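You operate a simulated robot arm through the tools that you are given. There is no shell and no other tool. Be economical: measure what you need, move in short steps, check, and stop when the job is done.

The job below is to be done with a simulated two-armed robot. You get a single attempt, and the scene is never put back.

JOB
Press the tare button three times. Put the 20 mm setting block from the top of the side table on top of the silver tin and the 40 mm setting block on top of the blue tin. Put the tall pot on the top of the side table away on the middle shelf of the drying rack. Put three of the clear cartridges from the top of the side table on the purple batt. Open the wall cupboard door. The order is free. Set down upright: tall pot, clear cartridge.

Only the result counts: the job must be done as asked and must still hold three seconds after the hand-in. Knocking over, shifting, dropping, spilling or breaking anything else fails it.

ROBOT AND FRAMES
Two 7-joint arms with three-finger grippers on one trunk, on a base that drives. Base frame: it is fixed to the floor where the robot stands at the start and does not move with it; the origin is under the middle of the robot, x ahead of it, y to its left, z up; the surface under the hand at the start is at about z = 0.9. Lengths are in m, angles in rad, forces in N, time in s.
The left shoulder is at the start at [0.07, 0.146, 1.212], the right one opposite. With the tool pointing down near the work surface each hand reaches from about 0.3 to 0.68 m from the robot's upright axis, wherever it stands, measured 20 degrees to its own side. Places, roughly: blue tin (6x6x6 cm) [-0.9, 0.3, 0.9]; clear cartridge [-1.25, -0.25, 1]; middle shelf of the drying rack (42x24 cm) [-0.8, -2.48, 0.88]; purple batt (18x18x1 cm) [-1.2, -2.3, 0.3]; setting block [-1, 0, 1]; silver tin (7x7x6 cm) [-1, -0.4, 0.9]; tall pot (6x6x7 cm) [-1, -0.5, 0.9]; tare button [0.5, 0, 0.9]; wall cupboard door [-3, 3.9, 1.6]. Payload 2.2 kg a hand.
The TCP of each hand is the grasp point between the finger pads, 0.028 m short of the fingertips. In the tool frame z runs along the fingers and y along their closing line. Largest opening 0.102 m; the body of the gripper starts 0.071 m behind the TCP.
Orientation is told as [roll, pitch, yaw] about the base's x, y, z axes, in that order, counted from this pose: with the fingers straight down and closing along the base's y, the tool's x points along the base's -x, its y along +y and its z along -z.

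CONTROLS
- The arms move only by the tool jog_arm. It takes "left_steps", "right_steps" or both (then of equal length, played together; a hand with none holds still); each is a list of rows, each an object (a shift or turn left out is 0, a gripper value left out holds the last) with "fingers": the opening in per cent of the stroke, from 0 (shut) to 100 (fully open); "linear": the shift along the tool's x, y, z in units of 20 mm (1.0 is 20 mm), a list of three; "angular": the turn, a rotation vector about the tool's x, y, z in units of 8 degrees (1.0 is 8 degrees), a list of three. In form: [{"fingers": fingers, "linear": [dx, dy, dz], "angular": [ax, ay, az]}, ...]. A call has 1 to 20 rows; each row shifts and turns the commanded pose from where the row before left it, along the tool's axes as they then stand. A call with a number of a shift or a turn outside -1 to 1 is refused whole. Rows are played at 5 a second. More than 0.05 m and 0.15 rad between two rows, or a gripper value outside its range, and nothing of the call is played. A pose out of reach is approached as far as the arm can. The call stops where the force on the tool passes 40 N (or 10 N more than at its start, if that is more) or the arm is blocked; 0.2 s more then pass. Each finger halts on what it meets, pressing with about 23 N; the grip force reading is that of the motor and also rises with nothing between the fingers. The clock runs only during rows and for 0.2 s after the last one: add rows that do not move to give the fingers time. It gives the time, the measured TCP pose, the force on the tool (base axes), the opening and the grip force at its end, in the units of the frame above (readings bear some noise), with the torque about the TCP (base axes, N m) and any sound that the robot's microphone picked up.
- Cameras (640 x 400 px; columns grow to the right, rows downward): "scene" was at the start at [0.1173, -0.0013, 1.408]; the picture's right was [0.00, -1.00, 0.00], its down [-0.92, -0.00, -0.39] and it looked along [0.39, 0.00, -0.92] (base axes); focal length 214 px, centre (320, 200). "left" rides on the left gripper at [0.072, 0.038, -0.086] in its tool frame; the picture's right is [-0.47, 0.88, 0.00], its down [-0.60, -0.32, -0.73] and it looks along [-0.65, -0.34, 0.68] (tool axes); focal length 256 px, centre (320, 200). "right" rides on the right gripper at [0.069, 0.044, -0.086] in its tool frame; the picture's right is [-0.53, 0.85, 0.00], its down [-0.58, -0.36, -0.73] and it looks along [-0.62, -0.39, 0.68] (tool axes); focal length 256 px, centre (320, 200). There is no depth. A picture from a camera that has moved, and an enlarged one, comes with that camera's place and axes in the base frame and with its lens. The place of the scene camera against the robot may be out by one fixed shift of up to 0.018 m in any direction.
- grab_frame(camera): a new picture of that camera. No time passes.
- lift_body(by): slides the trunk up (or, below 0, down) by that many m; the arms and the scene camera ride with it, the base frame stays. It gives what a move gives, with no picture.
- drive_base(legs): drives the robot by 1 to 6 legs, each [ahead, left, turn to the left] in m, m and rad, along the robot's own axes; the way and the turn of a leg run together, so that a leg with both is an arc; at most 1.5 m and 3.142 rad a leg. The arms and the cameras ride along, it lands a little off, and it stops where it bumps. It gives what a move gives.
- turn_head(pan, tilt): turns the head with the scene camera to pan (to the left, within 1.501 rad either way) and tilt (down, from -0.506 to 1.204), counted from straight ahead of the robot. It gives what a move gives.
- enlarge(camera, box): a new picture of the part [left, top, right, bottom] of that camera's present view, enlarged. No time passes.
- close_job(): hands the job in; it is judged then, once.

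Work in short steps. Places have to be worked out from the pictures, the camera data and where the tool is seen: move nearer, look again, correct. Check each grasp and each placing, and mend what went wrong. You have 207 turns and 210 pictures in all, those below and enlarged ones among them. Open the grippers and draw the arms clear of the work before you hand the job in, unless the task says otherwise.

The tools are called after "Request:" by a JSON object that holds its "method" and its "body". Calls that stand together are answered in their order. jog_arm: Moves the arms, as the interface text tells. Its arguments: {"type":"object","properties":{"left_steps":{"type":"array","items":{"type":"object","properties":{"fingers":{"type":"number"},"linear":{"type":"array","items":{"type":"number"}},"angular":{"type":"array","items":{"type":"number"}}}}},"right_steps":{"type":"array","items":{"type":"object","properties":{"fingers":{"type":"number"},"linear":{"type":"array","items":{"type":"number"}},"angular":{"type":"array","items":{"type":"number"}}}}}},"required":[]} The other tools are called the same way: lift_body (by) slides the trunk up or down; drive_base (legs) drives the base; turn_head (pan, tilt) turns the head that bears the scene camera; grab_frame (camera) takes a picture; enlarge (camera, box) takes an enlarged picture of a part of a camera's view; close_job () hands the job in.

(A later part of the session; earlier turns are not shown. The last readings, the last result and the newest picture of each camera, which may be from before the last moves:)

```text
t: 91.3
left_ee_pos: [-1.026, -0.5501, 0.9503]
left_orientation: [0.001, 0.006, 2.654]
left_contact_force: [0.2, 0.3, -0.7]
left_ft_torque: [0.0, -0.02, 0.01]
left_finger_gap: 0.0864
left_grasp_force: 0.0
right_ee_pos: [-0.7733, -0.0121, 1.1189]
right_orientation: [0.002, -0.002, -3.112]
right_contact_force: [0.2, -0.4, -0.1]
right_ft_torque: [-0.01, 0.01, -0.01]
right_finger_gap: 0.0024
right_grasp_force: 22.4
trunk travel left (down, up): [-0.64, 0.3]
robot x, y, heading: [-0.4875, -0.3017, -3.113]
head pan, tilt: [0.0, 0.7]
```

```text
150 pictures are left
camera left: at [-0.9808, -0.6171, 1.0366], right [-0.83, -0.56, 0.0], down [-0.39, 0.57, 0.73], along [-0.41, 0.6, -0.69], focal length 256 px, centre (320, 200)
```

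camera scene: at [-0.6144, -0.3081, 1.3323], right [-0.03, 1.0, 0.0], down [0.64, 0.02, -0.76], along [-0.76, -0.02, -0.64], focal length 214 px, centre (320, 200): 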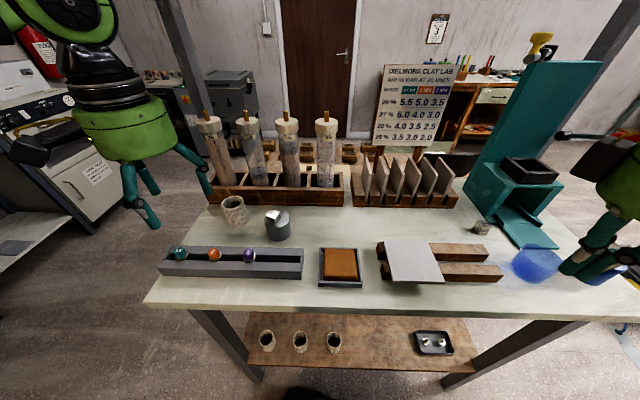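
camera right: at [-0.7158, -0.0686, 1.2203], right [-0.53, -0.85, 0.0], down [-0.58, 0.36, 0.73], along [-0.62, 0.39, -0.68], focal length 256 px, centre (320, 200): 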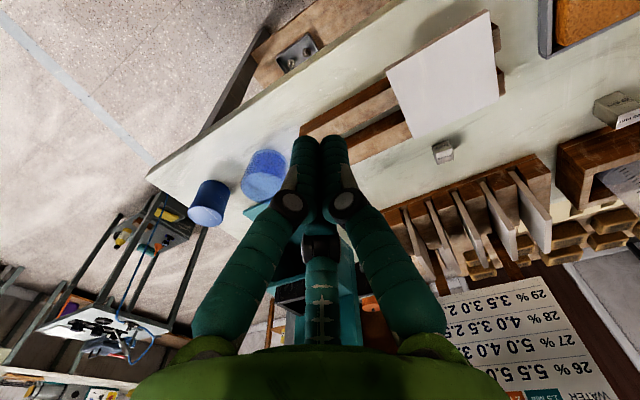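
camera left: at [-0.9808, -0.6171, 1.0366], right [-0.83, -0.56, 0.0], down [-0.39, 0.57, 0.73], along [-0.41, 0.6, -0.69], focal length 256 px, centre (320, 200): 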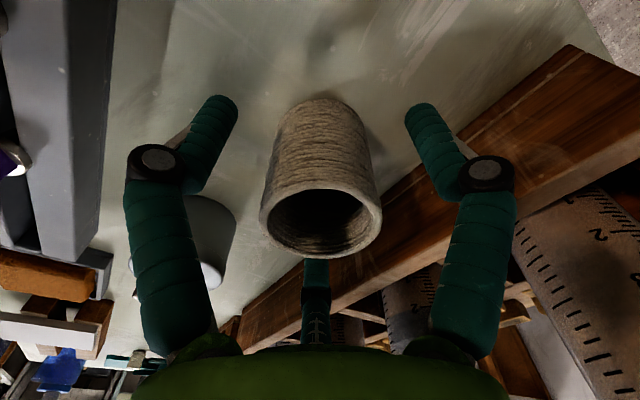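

Good surround. Close gently and see the gap, then lift a little.

Request:
{"method": "jog_arm", "body": {"left_steps": [{"fingers": 0}, {}, {}, {}, {"linear": [0, 0, -0.5]}, {"linear": [0, 0, -1]}, {}]}}

Request:
{"method": "grab_frame", "body": {"camera": "left"}}

```text
t: 92.9
left_ee_pos: [-1.0261, -0.5497, 0.979]
left_orientation: [0.001, 0.009, 2.654]
left_contact_force: [0.6, 0.1, -0.2]
left_ft_torque: [0.0, -0.01, 0.03]
left_finger_gap: 0.0517
left_grasp_force: 22.5
right_ee_pos: [-0.7736, -0.0113, 1.1181]
right_orientation: [0.001, -0.003, -3.111]
right_contact_force: [-0.3, 0.3, -0.4]
right_ft_torque: [0.02, -0.02, 0.01]
right_finger_gap: 0.002
right_grasp_force: 22.9
trunk travel left (down, up): [-0.64, 0.3]
robot x, y, heading: [-0.49, -0.302, -3.113]
head pan, tilt: [0.0, 0.7]
```

```text
149 pictures are left
camera left: at [-0.9817, -0.6176, 1.066], right [-0.83, -0.56, 0.0], down [-0.39, 0.57, 0.73], along [-0.41, 0.6, -0.69], focal length 256 px, centre (320, 200)
```

left: 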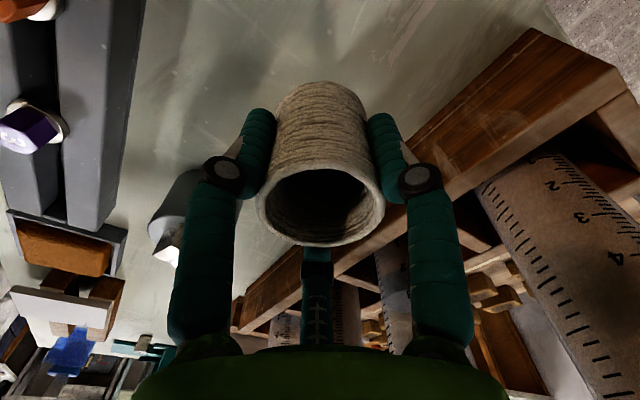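

Pot is held and lifted. I raise it, retract toward the body, and back away from the table before turning toward the drying rack.

Request:
{"method": "jog_arm", "body": {"left_steps": [{"linear": [0, 0, -1]}, {"linear": [0, 0, -1]}, {"linear": [0, 0, -1]}, {"linear": [0, 0, -1]}, {"linear": [0, 0, -1]}, {"linear": [0, 0, -1]}, {"linear": [0.9, -0.47, -0.3]}, {"linear": [0.9, -0.47, -0.3]}, {"linear": [0.9, -0.47, 0]}, {"linear": [0.9, -0.47, 0]}, {"linear": [0.9, -0.47, 0]}, {"linear": [0.9, -0.47, 0]}, {}]}}

Request:
{"method": "drive_base", "body": {"legs": [[-0.1, 0, 0]]}}

Request:
{"method": "turn_head", "body": {"pan": 1.45, "tilt": 0.4}}

Request:
{"method": "grab_frame", "body": {"camera": "scene"}}

```text
t: 95.7
left_ee_pos: [-0.9031, -0.5508, 1.1079]
left_orientation: [0.003, 0.008, 2.654]
left_contact_force: [-1.0, 0.3, -1.1]
left_ft_torque: [0.02, -0.05, 0.0]
left_finger_gap: 0.0519
left_grasp_force: 22.7
left hand out of reach, approached as far as the arm can: row 6
right_ee_pos: [-0.7734, -0.0131, 1.1188]
right_orientation: [0.002, 0.0, -3.111]
right_contact_force: [1.0, 0.1, -0.3]
right_ft_torque: [-0.01, 0.0, 0.0]
right_finger_gap: 0.0021
right_grasp_force: 23.0
trunk travel left (down, up): [-0.64, 0.3]
robot x, y, heading: [-0.4893, -0.3056, -3.109]
head pan, tilt: [0.0, 0.7]
```

```text
t: 96.9
left_ee_pos: [-0.8042, -0.5469, 1.1077]
left_orientation: [0.001, 0.01, 2.648]
left_contact_force: [0.6, 0.7, -0.8]
left_ft_torque: [0.01, 0.02, 0.0]
left_finger_gap: 0.052
left_grasp_force: 22.6
right_ee_pos: [-0.6721, -0.0073, 1.1181]
right_orientation: [0.002, 0.001, -3.116]
right_contact_force: [0.1, 1.1, -0.1]
right_ft_torque: [-0.01, 0.0, 0.03]
right_finger_gap: 0.0023
right_grasp_force: 22.8
trunk travel left (down, up): [-0.64, 0.3]
robot x, y, heading: [-0.3892, -0.299, -3.118]
head pan, tilt: [0.0, 0.7]
```

```text
t: 98.4
left_ee_pos: [-0.8037, -0.5473, 1.1083]
left_orientation: [0.002, 0.006, 2.649]
left_contact_force: [0.0, -0.9, -1.4]
left_ft_torque: [0.01, -0.01, 0.01]
left_finger_gap: 0.0519
left_grasp_force: 21.9
right_ee_pos: [-0.6716, -0.0088, 1.1182]
right_orientation: [0.002, -0.001, -3.117]
right_contact_force: [-1.3, -0.4, 1.4]
right_ft_torque: [0.01, 0.02, 0.02]
right_finger_gap: 0.0021
right_grasp_force: 22.8
trunk travel left (down, up): [-0.64, 0.3]
robot x, y, heading: [-0.3895, -0.2998, -3.116]
head pan, tilt: [1.45, 0.4]
```

```text
148 pictures are left
camera scene: at [-0.4387, -0.3955, 1.3591], right [-1.0, 0.1, 0.0], down [0.04, 0.39, -0.92], along [-0.09, -0.92, -0.39], focal length 214 px, centre (320, 200)
```

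scene: 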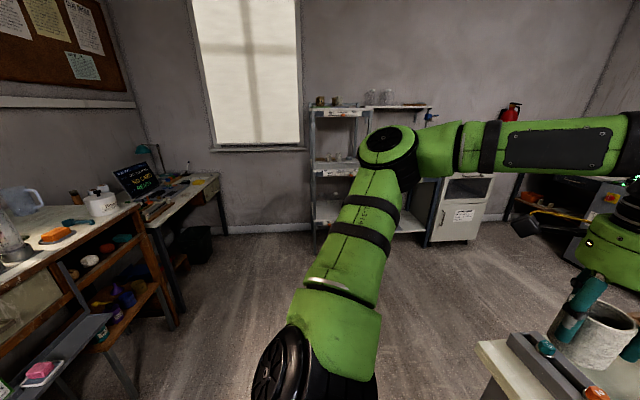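

Turning left to face the drying rack (−y).

Request:
{"method": "drive_base", "body": {"legs": [[0, 0, 1.545]]}}

Request:
{"method": "turn_head", "body": {"pan": -0.2, "tilt": 0.3}}

Request:
{"method": "grab_frame", "body": {"camera": "scene"}}

```text
t: 102.6
left_ee_pos: [-0.1509, -0.7213, 1.1083]
left_orientation: [0.002, 0.007, -2.084]
left_contact_force: [-0.1, 0.5, 0.1]
left_ft_torque: [-0.02, 0.01, 0.03]
left_finger_gap: 0.0519
left_grasp_force: 23.1
right_ee_pos: [-0.6865, -0.5764, 1.1195]
right_orientation: [0.002, -0.003, -1.566]
right_contact_force: [0.2, -0.5, 0.0]
right_ft_torque: [0.01, 0.01, 0.01]
right_finger_gap: 0.0022
right_grasp_force: 23.0
trunk travel left (down, up): [-0.64, 0.3]
robot x, y, heading: [-0.3875, -0.3022, -1.569]
head pan, tilt: [1.45, 0.4]
```

```text
t: 104.3
left_ee_pos: [-0.1509, -0.7211, 1.1075]
left_orientation: [0.003, 0.006, -2.085]
left_contact_force: [-0.4, 0.1, -1.5]
left_ft_torque: [0.01, -0.01, -0.02]
left_finger_gap: 0.052
left_grasp_force: 23.2
right_ee_pos: [-0.6876, -0.5768, 1.1197]
right_orientation: [0.001, -0.002, -1.567]
right_contact_force: [-1.4, 1.1, 0.7]
right_ft_torque: [-0.01, -0.01, 0.0]
right_finger_gap: 0.0023
right_grasp_force: 22.9
trunk travel left (down, up): [-0.64, 0.3]
robot x, y, heading: [-0.3897, -0.3032, -1.568]
head pan, tilt: [-0.201, 0.3]
```

```text
147 pictures are left
camera scene: at [-0.3977, -0.4436, 1.3684], right [-0.98, 0.2, 0.0], down [0.06, 0.29, -0.96], along [-0.19, -0.94, -0.3], focal length 214 px, centre (320, 200)
```

scene: 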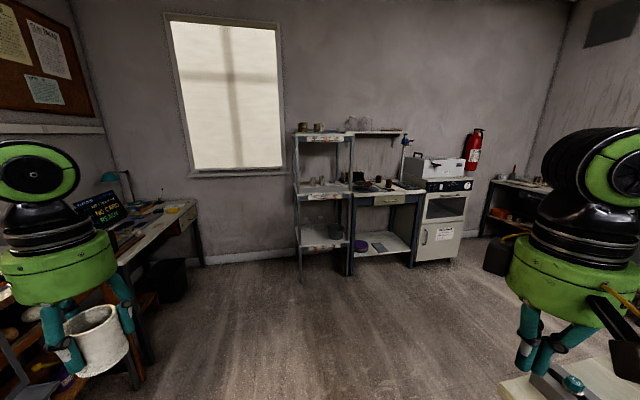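

Drive 1.15 ahead and look at the rack more closely.

Request:
{"method": "drive_base", "body": {"legs": [[1.15, 0, 0]]}}

Request:
{"method": "turn_head", "body": {"pan": -0.4, "tilt": 0.5}}

Request:
{"method": "grab_frame", "body": {"camera": "scene"}}

```text
t: 110.2
left_ee_pos: [-0.1458, -1.8701, 1.1082]
left_orientation: [0.002, 0.006, -2.085]
left_contact_force: [0.9, 0.1, -1.6]
left_ft_torque: [0.01, 0.01, 0.01]
left_finger_gap: 0.052
left_grasp_force: 23.1
right_ee_pos: [-0.6817, -1.7266, 1.1191]
right_orientation: [0.001, -0.003, -1.564]
right_contact_force: [-0.4, 0.5, -0.9]
right_ft_torque: [0.0, -0.03, 0.01]
right_finger_gap: 0.0024
right_grasp_force: 23.4
trunk travel left (down, up): [-0.64, 0.3]
robot x, y, heading: [-0.3842, -1.4533, -1.566]
head pan, tilt: [-0.201, 0.3]
```

```text
t: 110.9
left_ee_pos: [-0.1456, -1.8688, 1.1075]
left_orientation: [0.002, 0.008, -2.084]
left_contact_force: [-0.1, -0.8, -0.7]
left_ft_torque: [0.02, 0.0, -0.01]
left_finger_gap: 0.0518
left_grasp_force: 22.9
right_ee_pos: [-0.6803, -1.7272, 1.1194]
right_orientation: [0.004, -0.001, -1.566]
right_contact_force: [0.0, 0.3, -0.1]
right_ft_torque: [0.03, 0.01, -0.02]
right_finger_gap: 0.0022
right_grasp_force: 22.6
trunk travel left (down, up): [-0.64, 0.3]
robot x, y, heading: [-0.3864, -1.4535, -1.564]
head pan, tilt: [-0.4, 0.499]
```

```text
146 pictures are left
camera scene: at [-0.4093, -1.5855, 1.35], right [-0.92, 0.38, 0.0], down [0.18, 0.44, -0.88], along [-0.34, -0.81, -0.48], focal length 214 px, centre (320, 200)
```

scene: 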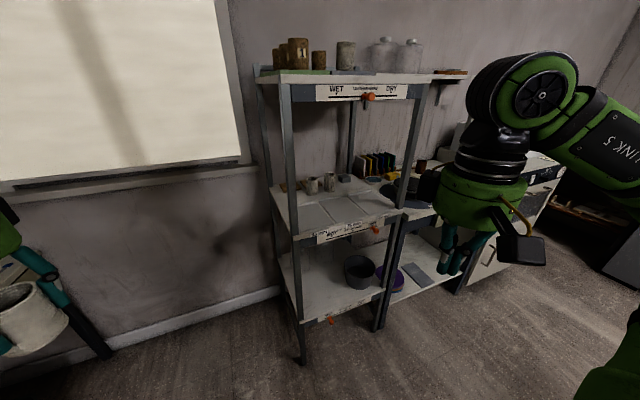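

I enlarge the rack.

Request:
{"method": "enlarge", "body": {"camera": "scene", "box": [240, 60, 440, 250]}}

Request:
{"method": "enlarge", "body": {"camera": "scene", "box": [270, 220, 470, 370]}}

```text
2.11 times, centred on (340, 155) of scene
camera zoom: at [-0.4093, -1.5855, 1.35], right [-0.92, 0.38, 0.0], down [0.18, 0.44, -0.88], along [-0.34, -0.81, -0.48], focal length 452 px, centre (278, 295)
```

zoom: 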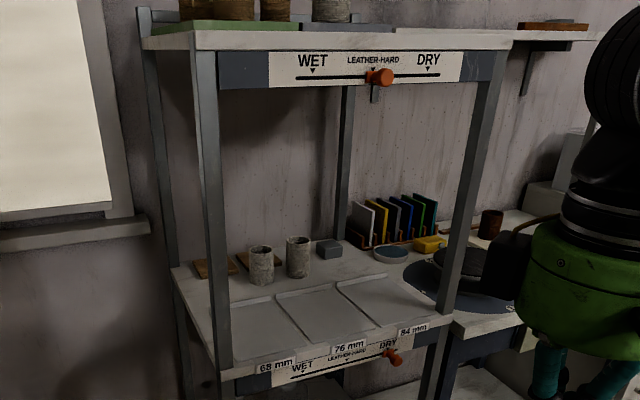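

```text
2.67 times, centred on (370, 295) of scene
camera zoom: at [-0.4093, -1.5855, 1.35], right [-0.92, 0.38, 0.0], down [0.18, 0.44, -0.88], along [-0.34, -0.81, -0.48], focal length 572 px, centre (187, -53)
```

zoom: 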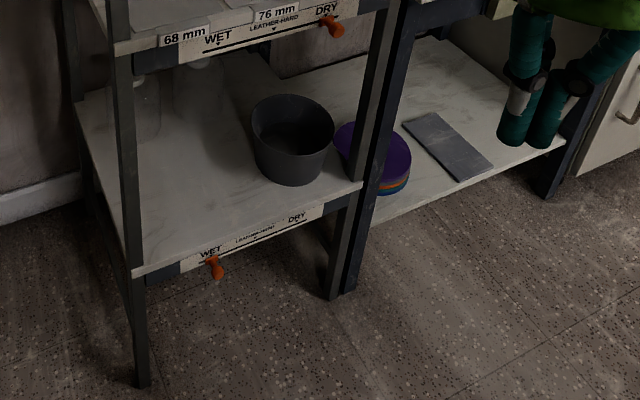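

The pot goes on the free spot of the middle shelf near (-0.92, -2.44), beside the other pots. I raise the right hand, lower the pot hand to z ≈ 0.99, and drive over in front of the rack, still short of it.

Request:
{"method": "jog_arm", "body": {"left_steps": [{"linear": [0, 0, 1]}, {"linear": [0, 0, 1]}, {"linear": [0, 0, 1]}, {"linear": [0, 0, 1]}, {"linear": [0, 0, 1]}, {"linear": [0, 0, 0.9]}, {}], "right_steps": [{"linear": [0, 0, -1]}, {"linear": [0, 0, -1]}, {"linear": [0, 0, -1]}, {"linear": [0, 0, -1]}, {}, {}, {}]}}

Request:
{"method": "drive_base", "body": {"legs": [[0.15, -0.66, 0]]}}

Request:
{"method": "turn_head", "body": {"pan": 0.2, "tilt": 0.5}}

Request:
{"method": "grab_frame", "body": {"camera": "scene"}}

Request:
{"method": "grab_frame", "body": {"camera": "left"}}

```text
t: 112.5
left_ee_pos: [-0.1453, -1.871, 0.9916]
left_orientation: [0.002, 0.008, -2.083]
left_contact_force: [0.7, 0.4, -0.7]
left_ft_torque: [0.02, 0.01, 0.0]
left_finger_gap: 0.0518
left_grasp_force: 23.2
right_ee_pos: [-0.671, -1.7353, 1.1911]
right_orientation: [0.002, -0.005, -1.566]
right_contact_force: [-0.4, 0.7, 0.3]
right_ft_torque: [-0.01, 0.01, 0.01]
right_finger_gap: 0.0024
right_grasp_force: 23.3
right hand out of reach, approached as far as the arm can: row 3, 4
trunk travel left (down, up): [-0.64, 0.3]
robot x, y, heading: [-0.3829, -1.4483, -1.566]
head pan, tilt: [-0.4, 0.499]
```

```text
t: 116.3
left_ee_pos: [-0.8117, -2.027, 0.9905]
left_orientation: [0.002, 0.006, -2.079]
left_contact_force: [-0.4, 0.4, -0.5]
left_ft_torque: [0.03, 0.0, 0.01]
left_finger_gap: 0.0522
left_grasp_force: 23.2
right_ee_pos: [-1.3384, -1.8953, 1.1894]
right_orientation: [0.001, -0.004, -1.56]
right_contact_force: [0.5, -0.1, -0.3]
right_ft_torque: [0.06, -0.02, 0.02]
right_finger_gap: 0.0024
right_grasp_force: 22.9
trunk travel left (down, up): [-0.64, 0.3]
robot x, y, heading: [-1.0505, -1.608, -1.558]
head pan, tilt: [-0.4, 0.499]
```

```text
t: 117.3
left_ee_pos: [-0.8114, -2.0273, 0.9896]
left_orientation: [0.002, 0.007, -2.079]
left_contact_force: [0.0, -1.3, -0.8]
left_ft_torque: [0.02, 0.0, -0.03]
left_finger_gap: 0.0518
left_grasp_force: 23.1
right_ee_pos: [-1.3377, -1.8949, 1.1902]
right_orientation: [0.001, -0.001, -1.561]
right_contact_force: [-0.4, -0.7, -0.2]
right_ft_torque: [0.0, 0.05, 0.03]
right_finger_gap: 0.0022
right_grasp_force: 22.8
trunk travel left (down, up): [-0.64, 0.3]
robot x, y, heading: [-1.053, -1.6101, -1.56]
head pan, tilt: [0.201, 0.499]
```

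```text
143 pictures are left
camera scene: at [-1.0236, -1.7483, 1.35], right [-0.98, -0.21, 0.0], down [-0.1, 0.47, -0.88], along [0.18, -0.86, -0.48], focal length 214 px, centre (320, 200)
```

scene: 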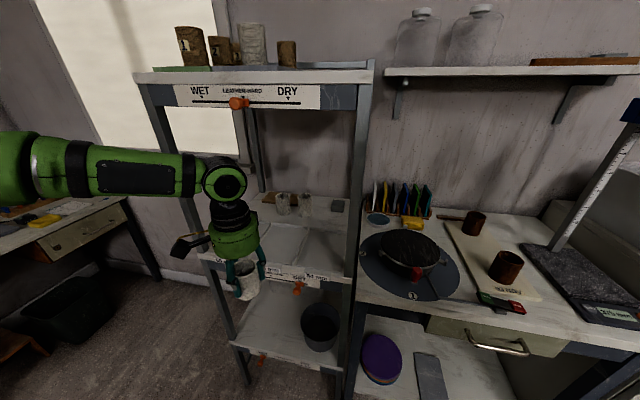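

```text
142 pictures are left
camera left: at [-0.7441, -1.9833, 1.078], right [0.55, -0.84, 0.0], down [-0.57, -0.38, 0.73], along [-0.61, -0.4, -0.69], focal length 256 px, centre (320, 200)
```

left: 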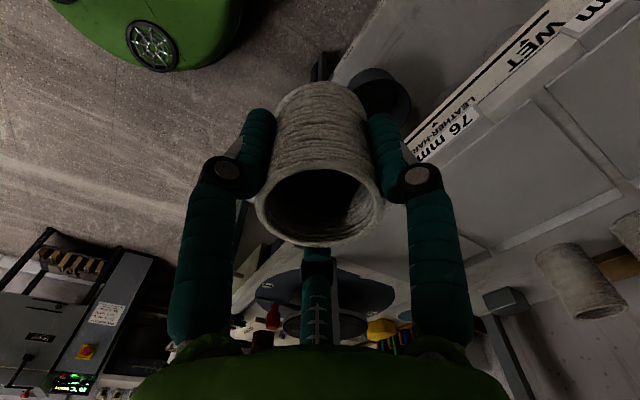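

The forearm would catch the rack's left post if I reached deep with the hand vertical. Plan: set the pot down on the front of this shelf, re-grip with the hand tilted 45° forward, then carry it to the back area. First drive in with the base further right for elbow clearance.

Request:
{"method": "drive_base", "body": {"legs": [[0.16, -0.1, -0.01]]}}

Request:
{"method": "grab_frame", "body": {"camera": "scene"}}

Request:
{"method": "grab_frame", "body": {"camera": "left"}}

```text
t: 118.8
left_ee_pos: [-0.9135, -2.1872, 0.9922]
left_orientation: [0.003, 0.006, -2.088]
left_contact_force: [0.8, 0.2, -0.6]
left_ft_torque: [0.01, -0.04, -0.01]
left_finger_gap: 0.0517
left_grasp_force: 22.8
right_ee_pos: [-1.438, -2.0492, 1.1918]
right_orientation: [0.001, -0.002, -1.571]
right_contact_force: [0.0, 0.0, -0.1]
right_ft_torque: [-0.01, 0.0, 0.0]
right_finger_gap: 0.0022
right_grasp_force: 22.5
trunk travel left (down, up): [-0.64, 0.3]
robot x, y, heading: [-1.1519, -1.7664, -1.569]
head pan, tilt: [0.201, 0.499]
```

```text
141 pictures are left
camera scene: at [-1.1227, -1.9061, 1.3501], right [-0.98, -0.2, 0.0], down [-0.1, 0.47, -0.88], along [0.17, -0.86, -0.48], focal length 214 px, centre (320, 200)
```

scene: 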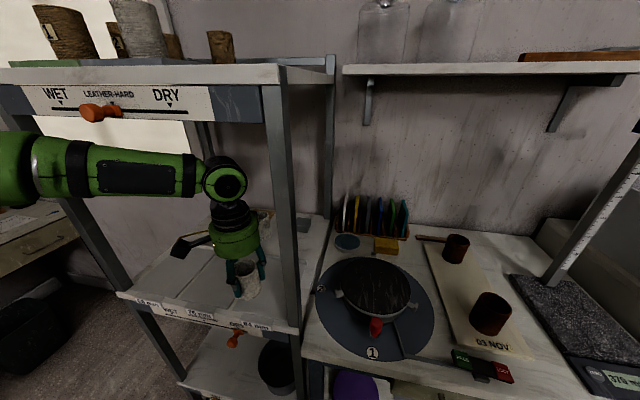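

```text
140 pictures are left
camera left: at [-0.8461, -2.1445, 1.0782], right [0.54, -0.84, 0.0], down [-0.58, -0.37, 0.73], along [-0.61, -0.39, -0.69], focal length 256 px, centre (320, 200)
```

left: 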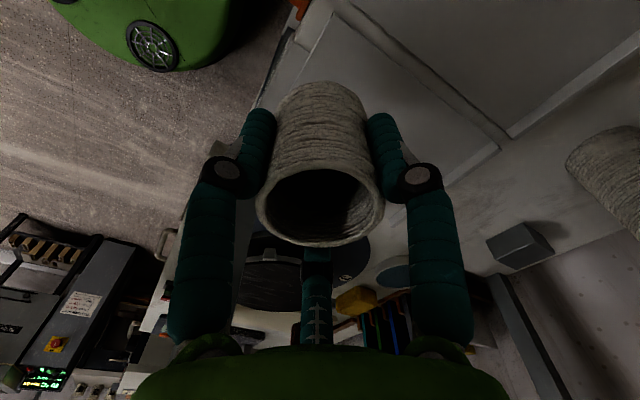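

I move 4 cm deeper and lower the pot toward the front tile.

Request:
{"method": "jog_arm", "body": {"left_steps": [{"linear": [-0.87, 0.5, 0]}, {"linear": [-0.87, 0.5, 0]}, {"linear": [0, 0, 0.8]}, {"linear": [0, 0, 0.8]}, {"linear": [0, 0, 0.6]}, {"linear": [0, 0, 0.2]}, {}]}}

Request:
{"method": "grab_frame", "body": {"camera": "left"}}

```text
t: 120.4
left_ee_pos: [-0.914, -2.2271, 0.9421]
left_orientation: [0.002, 0.008, -2.089]
left_contact_force: [-0.2, -0.4, -0.1]
left_ft_torque: [0.02, 0.02, -0.04]
left_finger_gap: 0.0518
left_grasp_force: 23.1
right_ee_pos: [-1.4393, -2.0501, 1.1911]
right_orientation: [0.002, -0.001, -1.573]
right_contact_force: [0.2, -0.4, 0.9]
right_ft_torque: [-0.02, 0.0, -0.06]
right_finger_gap: 0.0021
right_grasp_force: 22.6
trunk travel left (down, up): [-0.64, 0.3]
robot x, y, heading: [-1.1483, -1.7685, -1.571]
head pan, tilt: [0.201, 0.499]
```

```text
139 pictures are left
camera left: at [-0.8463, -2.184, 1.0293], right [0.54, -0.84, 0.0], down [-0.58, -0.37, 0.73], along [-0.61, -0.39, -0.69], focal length 256 px, centre (320, 200)
```

left: 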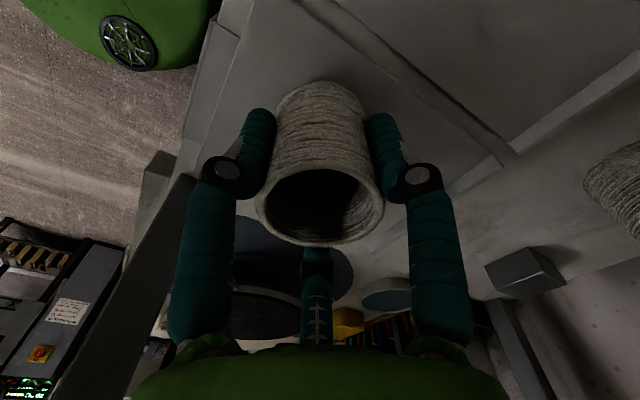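

Lowering in small steps until contact.

Request:
{"method": "jog_arm", "body": {"left_steps": [{"linear": [0, 0, 0.15]}, {"linear": [0, 0, 0.1]}, {}]}}

```text
t: 121.2
left_ee_pos: [-0.9144, -2.2279, 0.9365]
left_orientation: [0.002, 0.01, -2.089]
left_contact_force: [-0.2, 0.0, -0.8]
left_ft_torque: [0.03, 0.03, -0.02]
left_finger_gap: 0.0519
left_grasp_force: 23.0
right_ee_pos: [-1.4395, -2.0499, 1.1908]
right_orientation: [0.001, -0.005, -1.57]
right_contact_force: [0.1, -0.6, -0.3]
right_ft_torque: [0.01, -0.02, 0.01]
right_finger_gap: 0.002
right_grasp_force: 23.0
trunk travel left (down, up): [-0.64, 0.3]
robot x, y, heading: [-1.1472, -1.7678, -1.576]
head pan, tilt: [0.201, 0.499]
```

Request:
{"method": "jog_arm", "body": {"left_steps": [{"linear": [0, 0, 0.1]}, {"linear": [0, 0, 0.1]}, {}]}}

```text
t: 122.0
left_ee_pos: [-0.9128, -2.2285, 0.9356]
left_orientation: [0.003, 0.004, -2.089]
left_contact_force: [2.9, -2.1, 10.4]
left_ft_torque: [0.01, 0.09, 0.03]
left_finger_gap: 0.052
left_grasp_force: 22.9
right_ee_pos: [-1.4393, -2.0496, 1.1915]
right_orientation: [0.001, -0.004, -1.571]
right_contact_force: [0.7, -0.4, 0.4]
right_ft_torque: [0.0, -0.01, 0.01]
right_finger_gap: 0.0024
right_grasp_force: 22.8
trunk travel left (down, up): [-0.64, 0.3]
robot x, y, heading: [-1.1477, -1.7673, -1.574]
head pan, tilt: [0.201, 0.499]
```

Contact on the tile. Release, rise 7 cm, then back out of the rack.

Request:
{"method": "jog_arm", "body": {"left_steps": [{"linear": [0, 0, -0.05]}, {"fingers": 85}, {}, {}, {"linear": [0, 0, -0.8]}, {"linear": [0, 0, -0.9]}, {"linear": [0, 0, -0.9]}, {"linear": [0, 0, -0.9]}, {"linear": [0.87, -0.5, 0]}, {"linear": [0.87, -0.5, 0]}, {"linear": [0.87, -0.5, 0]}, {"linear": [0.87, -0.5, 0]}, {"linear": [0.87, -0.5, 0]}, {"linear": [0.87, -0.5, 0]}, {}]}}

Request:
{"method": "grab_frame", "body": {"camera": "left"}}

Request:
{"method": "grab_frame", "body": {"camera": "scene"}}

```text
t: 125.2
left_ee_pos: [-0.9138, -2.1085, 1.0055]
left_orientation: [0.001, 0.008, -2.088]
left_contact_force: [-0.3, 0.4, 0.3]
left_ft_torque: [0.0, 0.02, 0.01]
left_finger_gap: 0.0868
left_grasp_force: 0.0
right_ee_pos: [-1.4401, -2.0494, 1.1904]
right_orientation: [0.002, -0.001, -1.571]
right_contact_force: [0.6, -0.2, 0.3]
right_ft_torque: [0.01, 0.0, -0.04]
right_finger_gap: 0.002
right_grasp_force: 22.6
trunk travel left (down, up): [-0.64, 0.3]
robot x, y, heading: [-1.1478, -1.7614, -1.576]
head pan, tilt: [0.201, 0.499]
```

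```text
138 pictures are left
camera left: at [-0.8462, -2.0652, 1.0928], right [0.54, -0.84, 0.0], down [-0.58, -0.37, 0.73], along [-0.61, -0.39, -0.69], focal length 256 px, centre (320, 200)
```

left: 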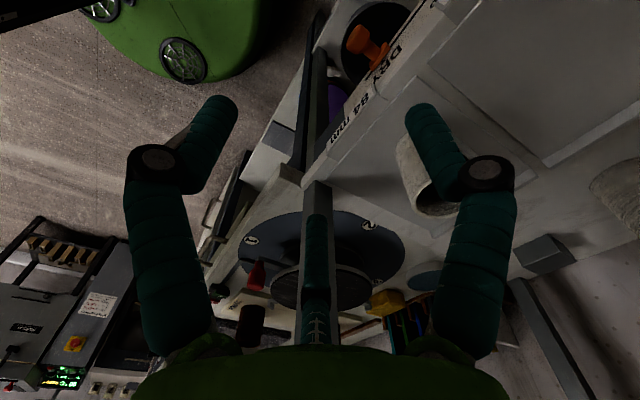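

```text
137 pictures are left
camera scene: at [-1.1237, -1.9075, 1.3499], right [-0.98, -0.2, 0.0], down [-0.09, 0.47, -0.88], along [0.17, -0.86, -0.48], focal length 214 px, centre (320, 200)
```

scene: 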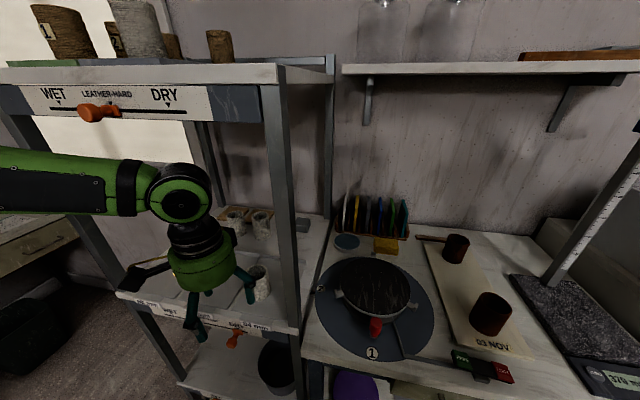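

The pot stands on the tile at (-0.914, -2.228). I turn the tool so its closing line is lateral and tilt it 30° forward, opening fully.

Request:
{"method": "jog_arm", "body": {"left_steps": [{"angular": [0, 0, -0.93], "fingers": 100}, {"angular": [0, 0, -0.93]}, {"angular": [0, 0, -0.93]}, {"angular": [0, 0, -0.92]}, {"angular": [0, -0.94, 0]}, {"angular": [0, -0.94, 0]}, {"angular": [0, -0.94, 0]}, {"angular": [0, -0.94, 0]}, {}, {}]}}

Request:
{"method": "grab_frame", "body": {"camera": "left"}}

Request:
{"method": "grab_frame", "body": {"camera": "scene"}}

```text
t: 127.4
left_ee_pos: [-0.9093, -2.1492, 1.0264]
left_orientation: [0.004, -0.518, -1.573]
left_contact_force: [-0.2, 0.9, -0.6]
left_ft_torque: [0.01, 0.02, 0.0]
left_finger_gap: 0.1023
left_grasp_force: 0.0
left hand out of reach, approached as far as the arm can: row 7, 8
right_ee_pos: [-1.4392, -2.049, 1.1907]
right_orientation: [0.003, -0.001, -1.572]
right_contact_force: [0.5, -0.2, -0.7]
right_ft_torque: [0.01, 0.0, 0.0]
right_finger_gap: 0.0022
right_grasp_force: 23.0
trunk travel left (down, up): [-0.64, 0.3]
robot x, y, heading: [-1.1509, -1.765, -1.573]
head pan, tilt: [0.201, 0.499]
```

```text
136 pictures are left
camera left: at [-0.8726, -2.0437, 1.0668], right [0.88, -0.4, 0.23], down [-0.32, -0.16, 0.93], along [-0.34, -0.9, -0.27], focal length 256 px, centre (320, 200)
```

left: 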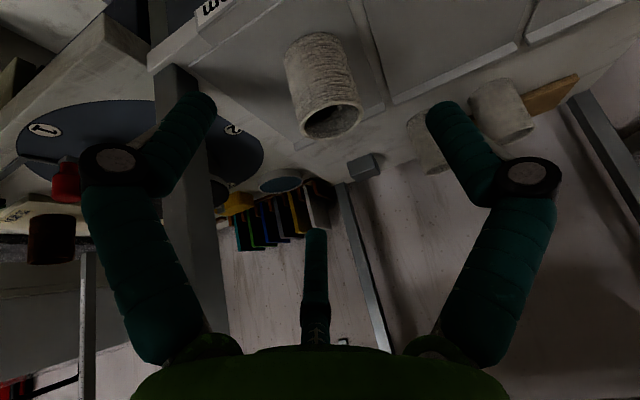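

```text
135 pictures are left
camera scene: at [-1.1235, -1.907, 1.35], right [-0.98, -0.2, 0.0], down [-0.09, 0.47, -0.88], along [0.17, -0.86, -0.48], focal length 214 px, centre (320, 200)
```

scene: 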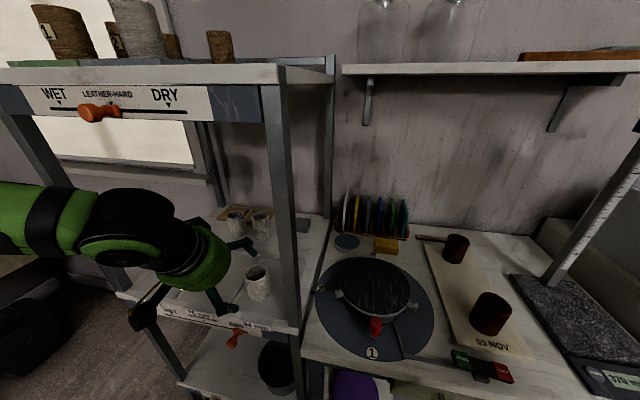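

Pot confirmed near (-0.9125, -2.225). I move forward above it and halfway down, then check.

Request:
{"method": "jog_arm", "body": {"left_steps": [{"linear": [-0.957, -0.05, 0.545]}, {"linear": [-0.957, -0.05, 0.545]}, {"linear": [-0.957, -0.05, 0.545]}, {"linear": [0.5, 0, 0.88]}, {"linear": [0.3, 0, 0.53]}, {}]}}

Request:
{"method": "grab_frame", "body": {"camera": "left"}}

Request:
{"method": "enlarge", "body": {"camera": "scene", "box": [150, 180, 310, 340]}}

```text
t: 128.8
left_ee_pos: [-0.9118, -2.2176, 0.9937]
left_orientation: [0.007, -0.519, -1.575]
left_contact_force: [0.5, -0.2, 0.0]
left_ft_torque: [0.05, 0.01, 0.03]
left_finger_gap: 0.1021
left_grasp_force: 0.1
right_ee_pos: [-1.4404, -2.0502, 1.1898]
right_orientation: [0.003, -0.003, -1.57]
right_contact_force: [-0.1, 0.2, -0.8]
right_ft_torque: [-0.01, -0.02, 0.04]
right_finger_gap: 0.0021
right_grasp_force: 22.8
trunk travel left (down, up): [-0.64, 0.3]
robot x, y, heading: [-1.1477, -1.7686, -1.575]
head pan, tilt: [0.201, 0.499]
```

```text
134 pictures are left
camera left: at [-0.8754, -2.1116, 1.0327], right [0.88, -0.4, 0.23], down [-0.32, -0.16, 0.93], along [-0.34, -0.9, -0.27], focal length 256 px, centre (320, 200)
```

left: 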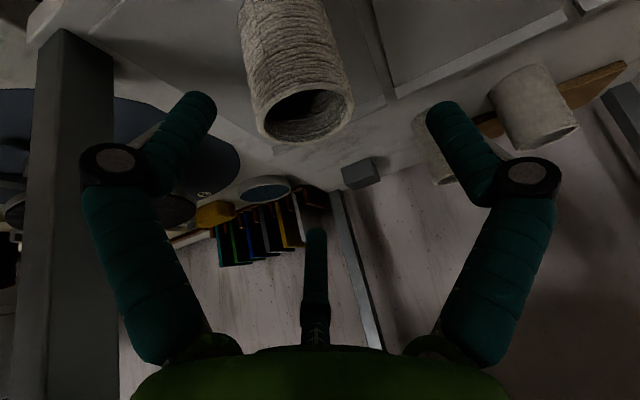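

```text
2.50 times, centred on (230, 260) of scene
camera zoom: at [-1.1236, -1.9068, 1.35], right [-0.98, -0.2, 0.0], down [-0.09, 0.47, -0.88], along [0.17, -0.86, -0.48], focal length 536 px, centre (545, 50)
```

zoom: 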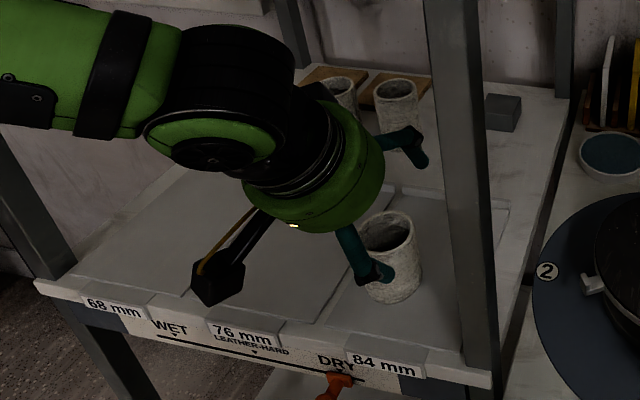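

Aligned. Straight down to z ≈ 0.945 and close.

Request:
{"method": "jog_arm", "body": {"left_steps": [{"linear": [0.4, 0, 0.7]}, {"linear": [0.4, 0, 0.7]}, {"linear": [0.39, 0, 0.69]}, {}]}}

Request:
{"method": "grab_frame", "body": {"camera": "left"}}

Request:
{"method": "enlarge", "body": {"camera": "scene", "box": [150, 180, 310, 340]}}

```text
t: 129.8
left_ee_pos: [-0.9134, -2.2158, 0.9461]
left_orientation: [0.008, -0.519, -1.575]
left_contact_force: [-0.1, -0.1, -0.2]
left_ft_torque: [-0.03, -0.01, 0.0]
left_finger_gap: 0.1022
left_grasp_force: 0.0
right_ee_pos: [-1.439, -2.049, 1.1907]
right_orientation: [0.002, -0.005, -1.571]
right_contact_force: [0.3, -0.7, 0.4]
right_ft_torque: [-0.04, -0.01, 0.01]
right_finger_gap: 0.0022
right_grasp_force: 23.0
trunk travel left (down, up): [-0.64, 0.3]
robot x, y, heading: [-1.1486, -1.768, -1.572]
head pan, tilt: [0.201, 0.499]
```

```text
132 pictures are left
camera left: at [-0.8764, -2.1109, 0.9852], right [0.88, -0.4, 0.23], down [-0.32, -0.16, 0.93], along [-0.34, -0.9, -0.27], focal length 256 px, centre (320, 200)
```

left: 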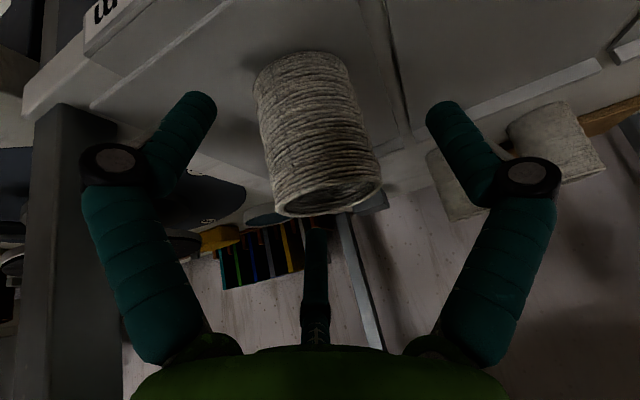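

```text
2.50 times, centred on (230, 260) of scene
camera zoom: at [-1.1236, -1.9067, 1.35], right [-0.98, -0.2, 0.0], down [-0.09, 0.47, -0.88], along [0.17, -0.86, -0.48], focal length 536 px, centre (545, 50)
```

zoom: 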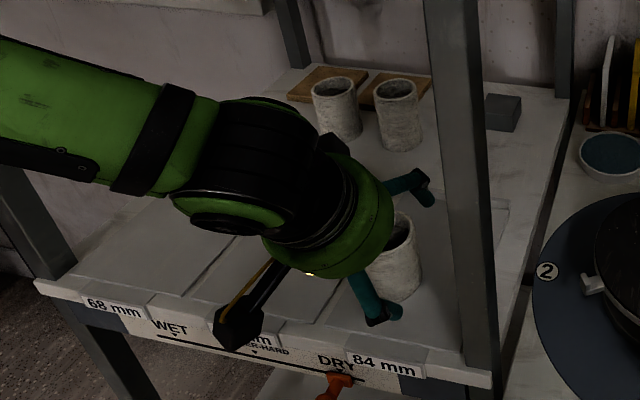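

Surrounded well. Close and lift 2 cm.

Request:
{"method": "jog_arm", "body": {"left_steps": [{"fingers": 0}, {}, {}, {}, {"linear": [-0.25, 0, -0.43]}, {"linear": [-0.25, 0, -0.43]}, {"linear": [-0.1, 0, -0.17]}, {}]}}

Request:
{"method": "grab_frame", "body": {"camera": "left"}}

Request:
{"method": "enlarge", "body": {"camera": "scene", "box": [150, 180, 310, 340]}}

```text
t: 131.6
left_ee_pos: [-0.9124, -2.2159, 0.9703]
left_orientation: [0.005, -0.517, -1.574]
left_contact_force: [0.5, 0.7, -0.2]
left_ft_torque: [0.05, -0.01, 0.0]
left_finger_gap: 0.0586
left_grasp_force: 22.6
right_ee_pos: [-1.4386, -2.0502, 1.1896]
right_orientation: [0.002, 0.0, -1.57]
right_contact_force: [-0.3, -0.1, -0.3]
right_ft_torque: [-0.02, 0.02, 0.0]
right_finger_gap: 0.0021
right_grasp_force: 22.9
trunk travel left (down, up): [-0.64, 0.3]
robot x, y, heading: [-1.1505, -1.7663, -1.575]
head pan, tilt: [0.201, 0.499]
```

```text
130 pictures are left
camera left: at [-0.876, -2.11, 1.0102], right [0.88, -0.4, 0.23], down [-0.32, -0.16, 0.93], along [-0.34, -0.9, -0.27], focal length 256 px, centre (320, 200)
```

left: 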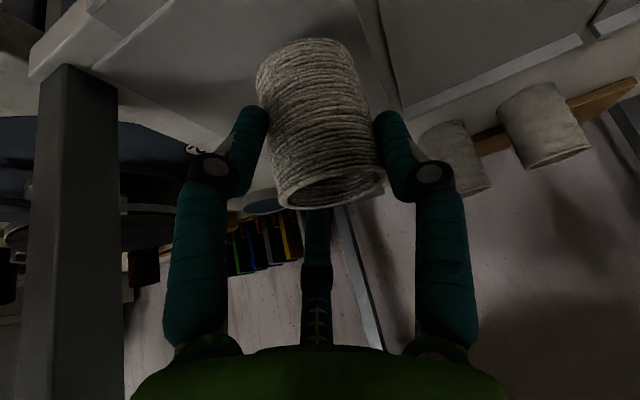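

```text
2.50 times, centred on (230, 260) of scene
camera zoom: at [-1.1234, -1.907, 1.3499], right [-0.98, -0.2, 0.0], down [-0.1, 0.47, -0.88], along [0.17, -0.86, -0.48], focal length 536 px, centre (545, 50)
```

zoom: 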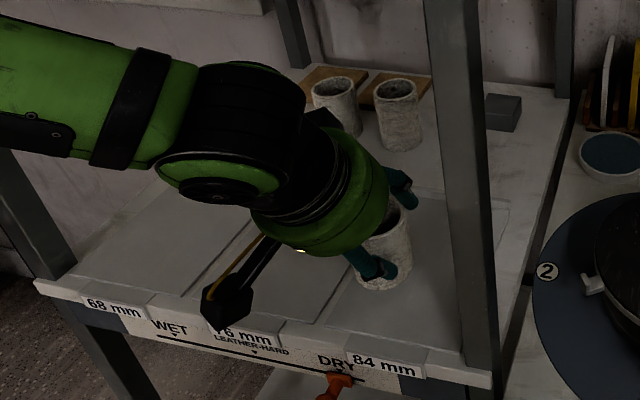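

Held upright, 24 mm above the tile. I carry it straight to the back 0.2 m in steps, watching forces.

Request:
{"method": "jog_arm", "body": {"left_steps": [{"linear": [-0.869, -0.03, 0.495]}, {"linear": [-0.869, -0.03, 0.495]}, {"linear": [-0.869, -0.03, 0.495]}, {"linear": [-0.869, -0.03, 0.495]}, {"linear": [-0.869, -0.03, 0.495]}, {"linear": [-0.869, -0.03, 0.495]}, {}]}}

Request:
{"method": "grab_frame", "body": {"camera": "left"}}

Request:
{"method": "grab_frame", "body": {"camera": "scene"}}

```text
t: 133.2
left_ee_pos: [-0.9157, -2.3342, 0.97]
left_orientation: [0.006, -0.522, -1.576]
left_contact_force: [0.7, 0.2, -1.3]
left_ft_torque: [0.04, 0.01, -0.04]
left_finger_gap: 0.0587
left_grasp_force: 22.8
right_ee_pos: [-1.4389, -2.0501, 1.1907]
right_orientation: [0.001, -0.004, -1.571]
right_contact_force: [-0.2, 0.0, 0.3]
right_ft_torque: [-0.03, 0.0, 0.01]
right_finger_gap: 0.0024
right_grasp_force: 23.2
trunk travel left (down, up): [-0.64, 0.3]
robot x, y, heading: [-1.1497, -1.7654, -1.572]
head pan, tilt: [0.201, 0.499]
```

```text
128 pictures are left
camera left: at [-0.879, -2.2294, 1.0107], right [0.88, -0.4, 0.24], down [-0.32, -0.16, 0.93], along [-0.34, -0.9, -0.27], focal length 256 px, centre (320, 200)
```

left: 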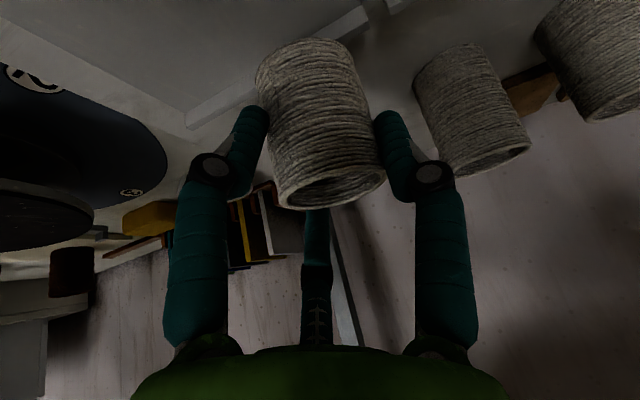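

```text
127 pictures are left
camera scene: at [-1.1234, -1.9066, 1.35], right [-0.98, -0.2, 0.0], down [-0.1, 0.47, -0.88], along [0.17, -0.86, -0.48], focal length 214 px, centre (320, 200)
```

scene: 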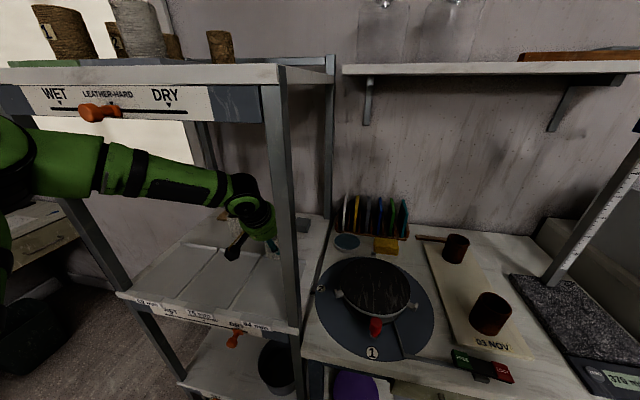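

Clear so far. Another 9 cm deeper with 1 cm to the right, away from the neighbouring pot.

Request:
{"method": "jog_arm", "body": {"left_steps": [{"linear": [-0.869, -0.15, 0.495]}, {"linear": [-0.869, -0.15, 0.495]}, {"linear": [-0.869, -0.15, 0.495]}, {"linear": [-0.869, -0.1, 0.495]}, {"linear": [-0.3, 0, 0.17]}, {}]}}

Request:
{"method": "grab_frame", "body": {"camera": "left"}}

Request:
{"method": "enlarge", "body": {"camera": "scene", "box": [180, 150, 340, 310]}}

```text
t: 134.6
left_ee_pos: [-0.9262, -2.4219, 0.973]
left_orientation: [0.004, -0.518, -1.575]
left_contact_force: [0.2, -0.9, -0.8]
left_ft_torque: [0.01, -0.01, 0.01]
left_finger_gap: 0.0585
left_grasp_force: 22.9
right_ee_pos: [-1.4394, -2.049, 1.191]
right_orientation: [0.0, -0.003, -1.572]
right_contact_force: [-0.1, -0.1, -0.1]
right_ft_torque: [0.03, 0.03, 0.01]
right_finger_gap: 0.0024
right_grasp_force: 22.9
trunk travel left (down, up): [-0.64, 0.3]
robot x, y, heading: [-1.1502, -1.7644, -1.571]
head pan, tilt: [0.201, 0.499]
```

```text
126 pictures are left
camera left: at [-0.8895, -2.3173, 1.0113], right [0.88, -0.4, 0.24], down [-0.32, -0.16, 0.93], along [-0.34, -0.9, -0.27], focal length 256 px, centre (320, 200)
```

left: 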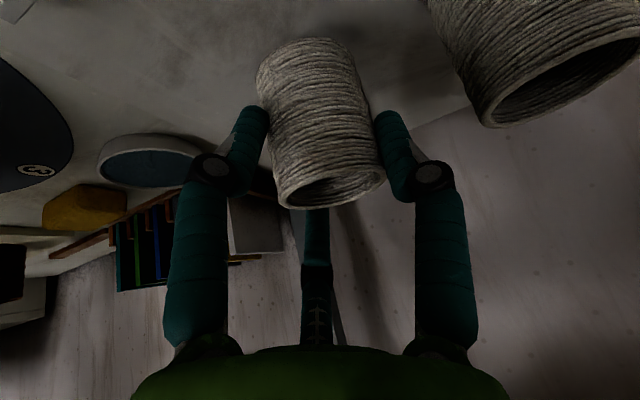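

```text
2.50 times, centred on (260, 230) of scene
camera zoom: at [-1.1235, -1.9069, 1.35], right [-0.98, -0.2, 0.0], down [-0.1, 0.47, -0.88], along [0.17, -0.86, -0.48], focal length 536 px, centre (470, 125)
```

zoom: 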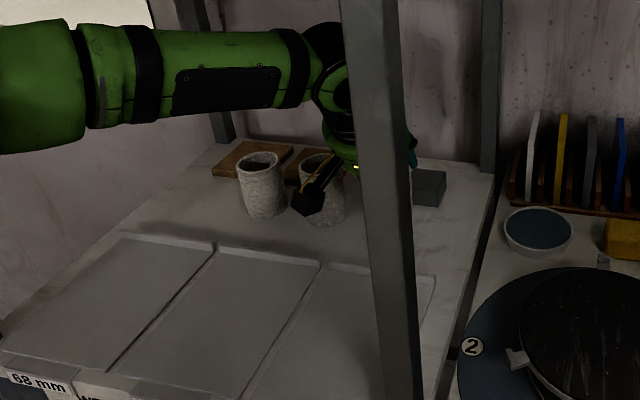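

Position (-0.926, -2.425) is free around. Lower 26 mm, then small steps.

Request:
{"method": "jog_arm", "body": {"left_steps": [{"linear": [0.4, 0, 0.7]}, {"linear": [0.25, 0, 0.43]}, {}]}}

Request:
{"method": "jog_arm", "body": {"left_steps": [{"linear": [0.04, 0, 0.07]}, {"linear": [0.04, 0, 0.07]}, {}]}}

```text
t: 135.4
left_ee_pos: [-0.9277, -2.4246, 0.9475]
left_orientation: [0.004, -0.518, -1.573]
left_contact_force: [0.0, 0.1, -0.9]
left_ft_torque: [0.02, 0.0, 0.02]
left_finger_gap: 0.0585
left_grasp_force: 22.7
right_ee_pos: [-1.4397, -2.0505, 1.1901]
right_orientation: [0.002, -0.004, -1.572]
right_contact_force: [-1.1, 0.1, 0.1]
right_ft_torque: [0.03, -0.01, -0.01]
right_finger_gap: 0.0023
right_grasp_force: 22.3
trunk travel left (down, up): [-0.64, 0.3]
robot x, y, heading: [-1.1496, -1.7643, -1.57]
head pan, tilt: [0.201, 0.499]
```

```text
t: 136.2
left_ee_pos: [-0.9275, -2.4225, 0.9458]
left_orientation: [0.005, -0.523, -1.574]
left_contact_force: [2.4, -3.8, 7.9]
left_ft_torque: [-0.14, 0.04, 0.04]
left_finger_gap: 0.0584
left_grasp_force: 23.6
right_ee_pos: [-1.439, -2.0488, 1.192]
right_orientation: [0.001, -0.003, -1.57]
right_contact_force: [0.0, 0.4, 0.2]
right_ft_torque: [0.0, 0.02, -0.04]
right_finger_gap: 0.002
right_grasp_force: 23.0
trunk travel left (down, up): [-0.64, 0.3]
robot x, y, heading: [-1.1524, -1.7634, -1.571]
head pan, tilt: [0.201, 0.499]
```

Contact on the shelf. I release, rise straight 6 cm, and back out.

Request:
{"method": "jog_arm", "body": {"left_steps": [{"fingers": 80}, {}, {}, {"linear": [-0.3, 0, -0.52]}, {"linear": [-0.495, 0, -0.869]}, {"linear": [-0.495, 0, -0.869]}, {}]}}

Request:
{"method": "grab_frame", "body": {"camera": "left"}}

```text
t: 137.8
left_ee_pos: [-0.9292, -2.4235, 0.9957]
left_orientation: [0.004, -0.521, -1.575]
left_contact_force: [-0.3, 0.0, 0.3]
left_ft_torque: [0.0, 0.02, -0.02]
left_finger_gap: 0.0815
left_grasp_force: 0.0
right_ee_pos: [-1.4386, -2.0495, 1.1895]
right_orientation: [0.002, -0.002, -1.573]
right_contact_force: [1.4, -0.6, -0.5]
right_ft_torque: [-0.03, 0.01, -0.01]
right_finger_gap: 0.0022
right_grasp_force: 23.5
trunk travel left (down, up): [-0.64, 0.3]
robot x, y, heading: [-1.1532, -1.7681, -1.57]
head pan, tilt: [0.201, 0.499]
```

```text
124 pictures are left
camera left: at [-0.891, -2.3188, 1.035], right [0.88, -0.4, 0.24], down [-0.32, -0.16, 0.93], along [-0.34, -0.9, -0.27], focal length 256 px, centre (320, 200)
```

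left: 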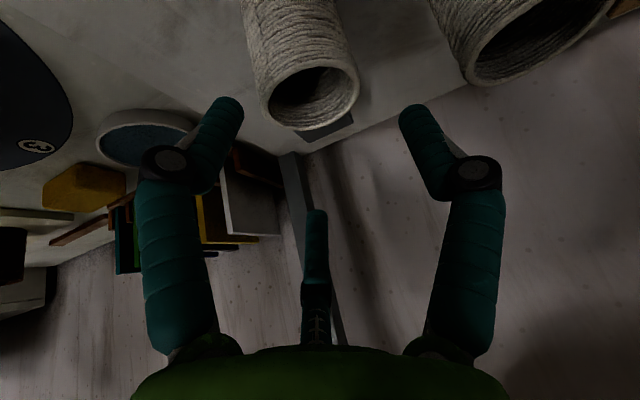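

Pot stands upright on the shelf. Back out along +y, drifting slightly left to clear the right post.

Request:
{"method": "jog_arm", "body": {"left_steps": [{"linear": [0.869, 0, -0.495]}, {"linear": [0.869, 0.2, -0.495]}, {"linear": [0.869, 0.3, -0.495]}, {"linear": [0.869, 0.3, -0.495]}, {"linear": [0.869, 0.3, -0.495]}, {"linear": [0.869, 0, -0.495]}, {"linear": [0.869, 0, -0.495]}, {"linear": [0.869, 0, -0.495]}, {"linear": [0.869, 0, -0.495]}, {"linear": [0.869, 0, -0.495]}, {"linear": [0.869, 0, -0.495]}, {"linear": [0.869, 0, -0.495]}, {}]}}

Request:
{"method": "drive_base", "body": {"legs": [[-0.2, 0, 0]]}}

Request:
{"method": "turn_head", "body": {"pan": 0.0, "tilt": 0.6}}

Request:
{"method": "grab_frame", "body": {"camera": "scene"}}

```text
t: 140.6
left_ee_pos: [-0.9027, -2.1851, 0.9944]
left_orientation: [0.005, -0.517, -1.574]
left_contact_force: [0.2, -0.7, 0.5]
left_ft_torque: [-0.01, -0.01, -0.02]
left_finger_gap: 0.0816
left_grasp_force: 0.1
right_ee_pos: [-1.4382, -2.051, 1.19]
right_orientation: [0.001, -0.002, -1.569]
right_contact_force: [0.5, -0.6, -0.3]
right_ft_torque: [0.0, -0.01, -0.03]
right_finger_gap: 0.0021
right_grasp_force: 23.3
trunk travel left (down, up): [-0.64, 0.3]
robot x, y, heading: [-1.1504, -1.7668, -1.568]
head pan, tilt: [0.201, 0.499]
```

```text
t: 142.2
left_ee_pos: [-0.902, -1.9854, 0.993]
left_orientation: [0.005, -0.519, -1.57]
left_contact_force: [0.1, -0.3, -0.4]
left_ft_torque: [0.02, 0.01, -0.02]
left_finger_gap: 0.0814
left_grasp_force: 0.1
right_ee_pos: [-1.4376, -1.8541, 1.19]
right_orientation: [0.0, -0.002, -1.569]
right_contact_force: [-0.4, 0.5, -0.7]
right_ft_torque: [0.02, -0.02, 0.02]
right_finger_gap: 0.0023
right_grasp_force: 23.3
trunk travel left (down, up): [-0.64, 0.3]
robot x, y, heading: [-1.152, -1.569, -1.572]
head pan, tilt: [0.201, 0.499]
```

```text
t: 142.9
left_ee_pos: [-0.9021, -1.986, 0.9951]
left_orientation: [0.006, -0.52, -1.57]
left_contact_force: [0.5, 0.9, 0.4]
left_ft_torque: [-0.02, 0.0, 0.02]
left_finger_gap: 0.0815
left_grasp_force: 0.0
right_ee_pos: [-1.4383, -1.8522, 1.1903]
right_orientation: [0.002, -0.003, -1.569]
right_contact_force: [0.8, 0.4, 0.1]
right_ft_torque: [0.0, 0.0, -0.01]
right_finger_gap: 0.0023
right_grasp_force: 23.1
trunk travel left (down, up): [-0.64, 0.3]
robot x, y, heading: [-1.1509, -1.5671, -1.571]
head pan, tilt: [0.0, 0.6]
```

```text
123 pictures are left
camera scene: at [-1.1412, -1.7072, 1.341], right [-1.0, 0.0, 0.0], down [0.0, 0.56, -0.83], along [0.0, -0.83, -0.56], focal length 214 px, centre (320, 200)
```

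scene: 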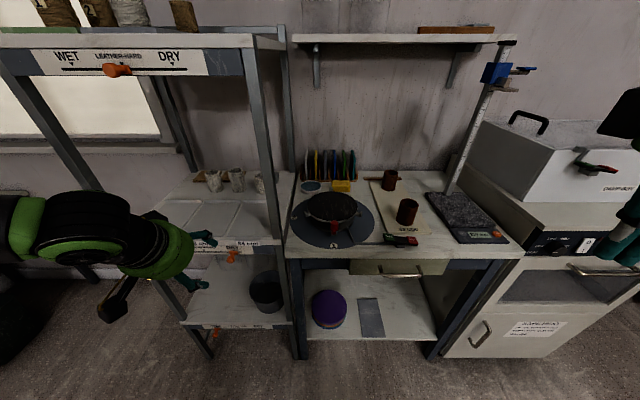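

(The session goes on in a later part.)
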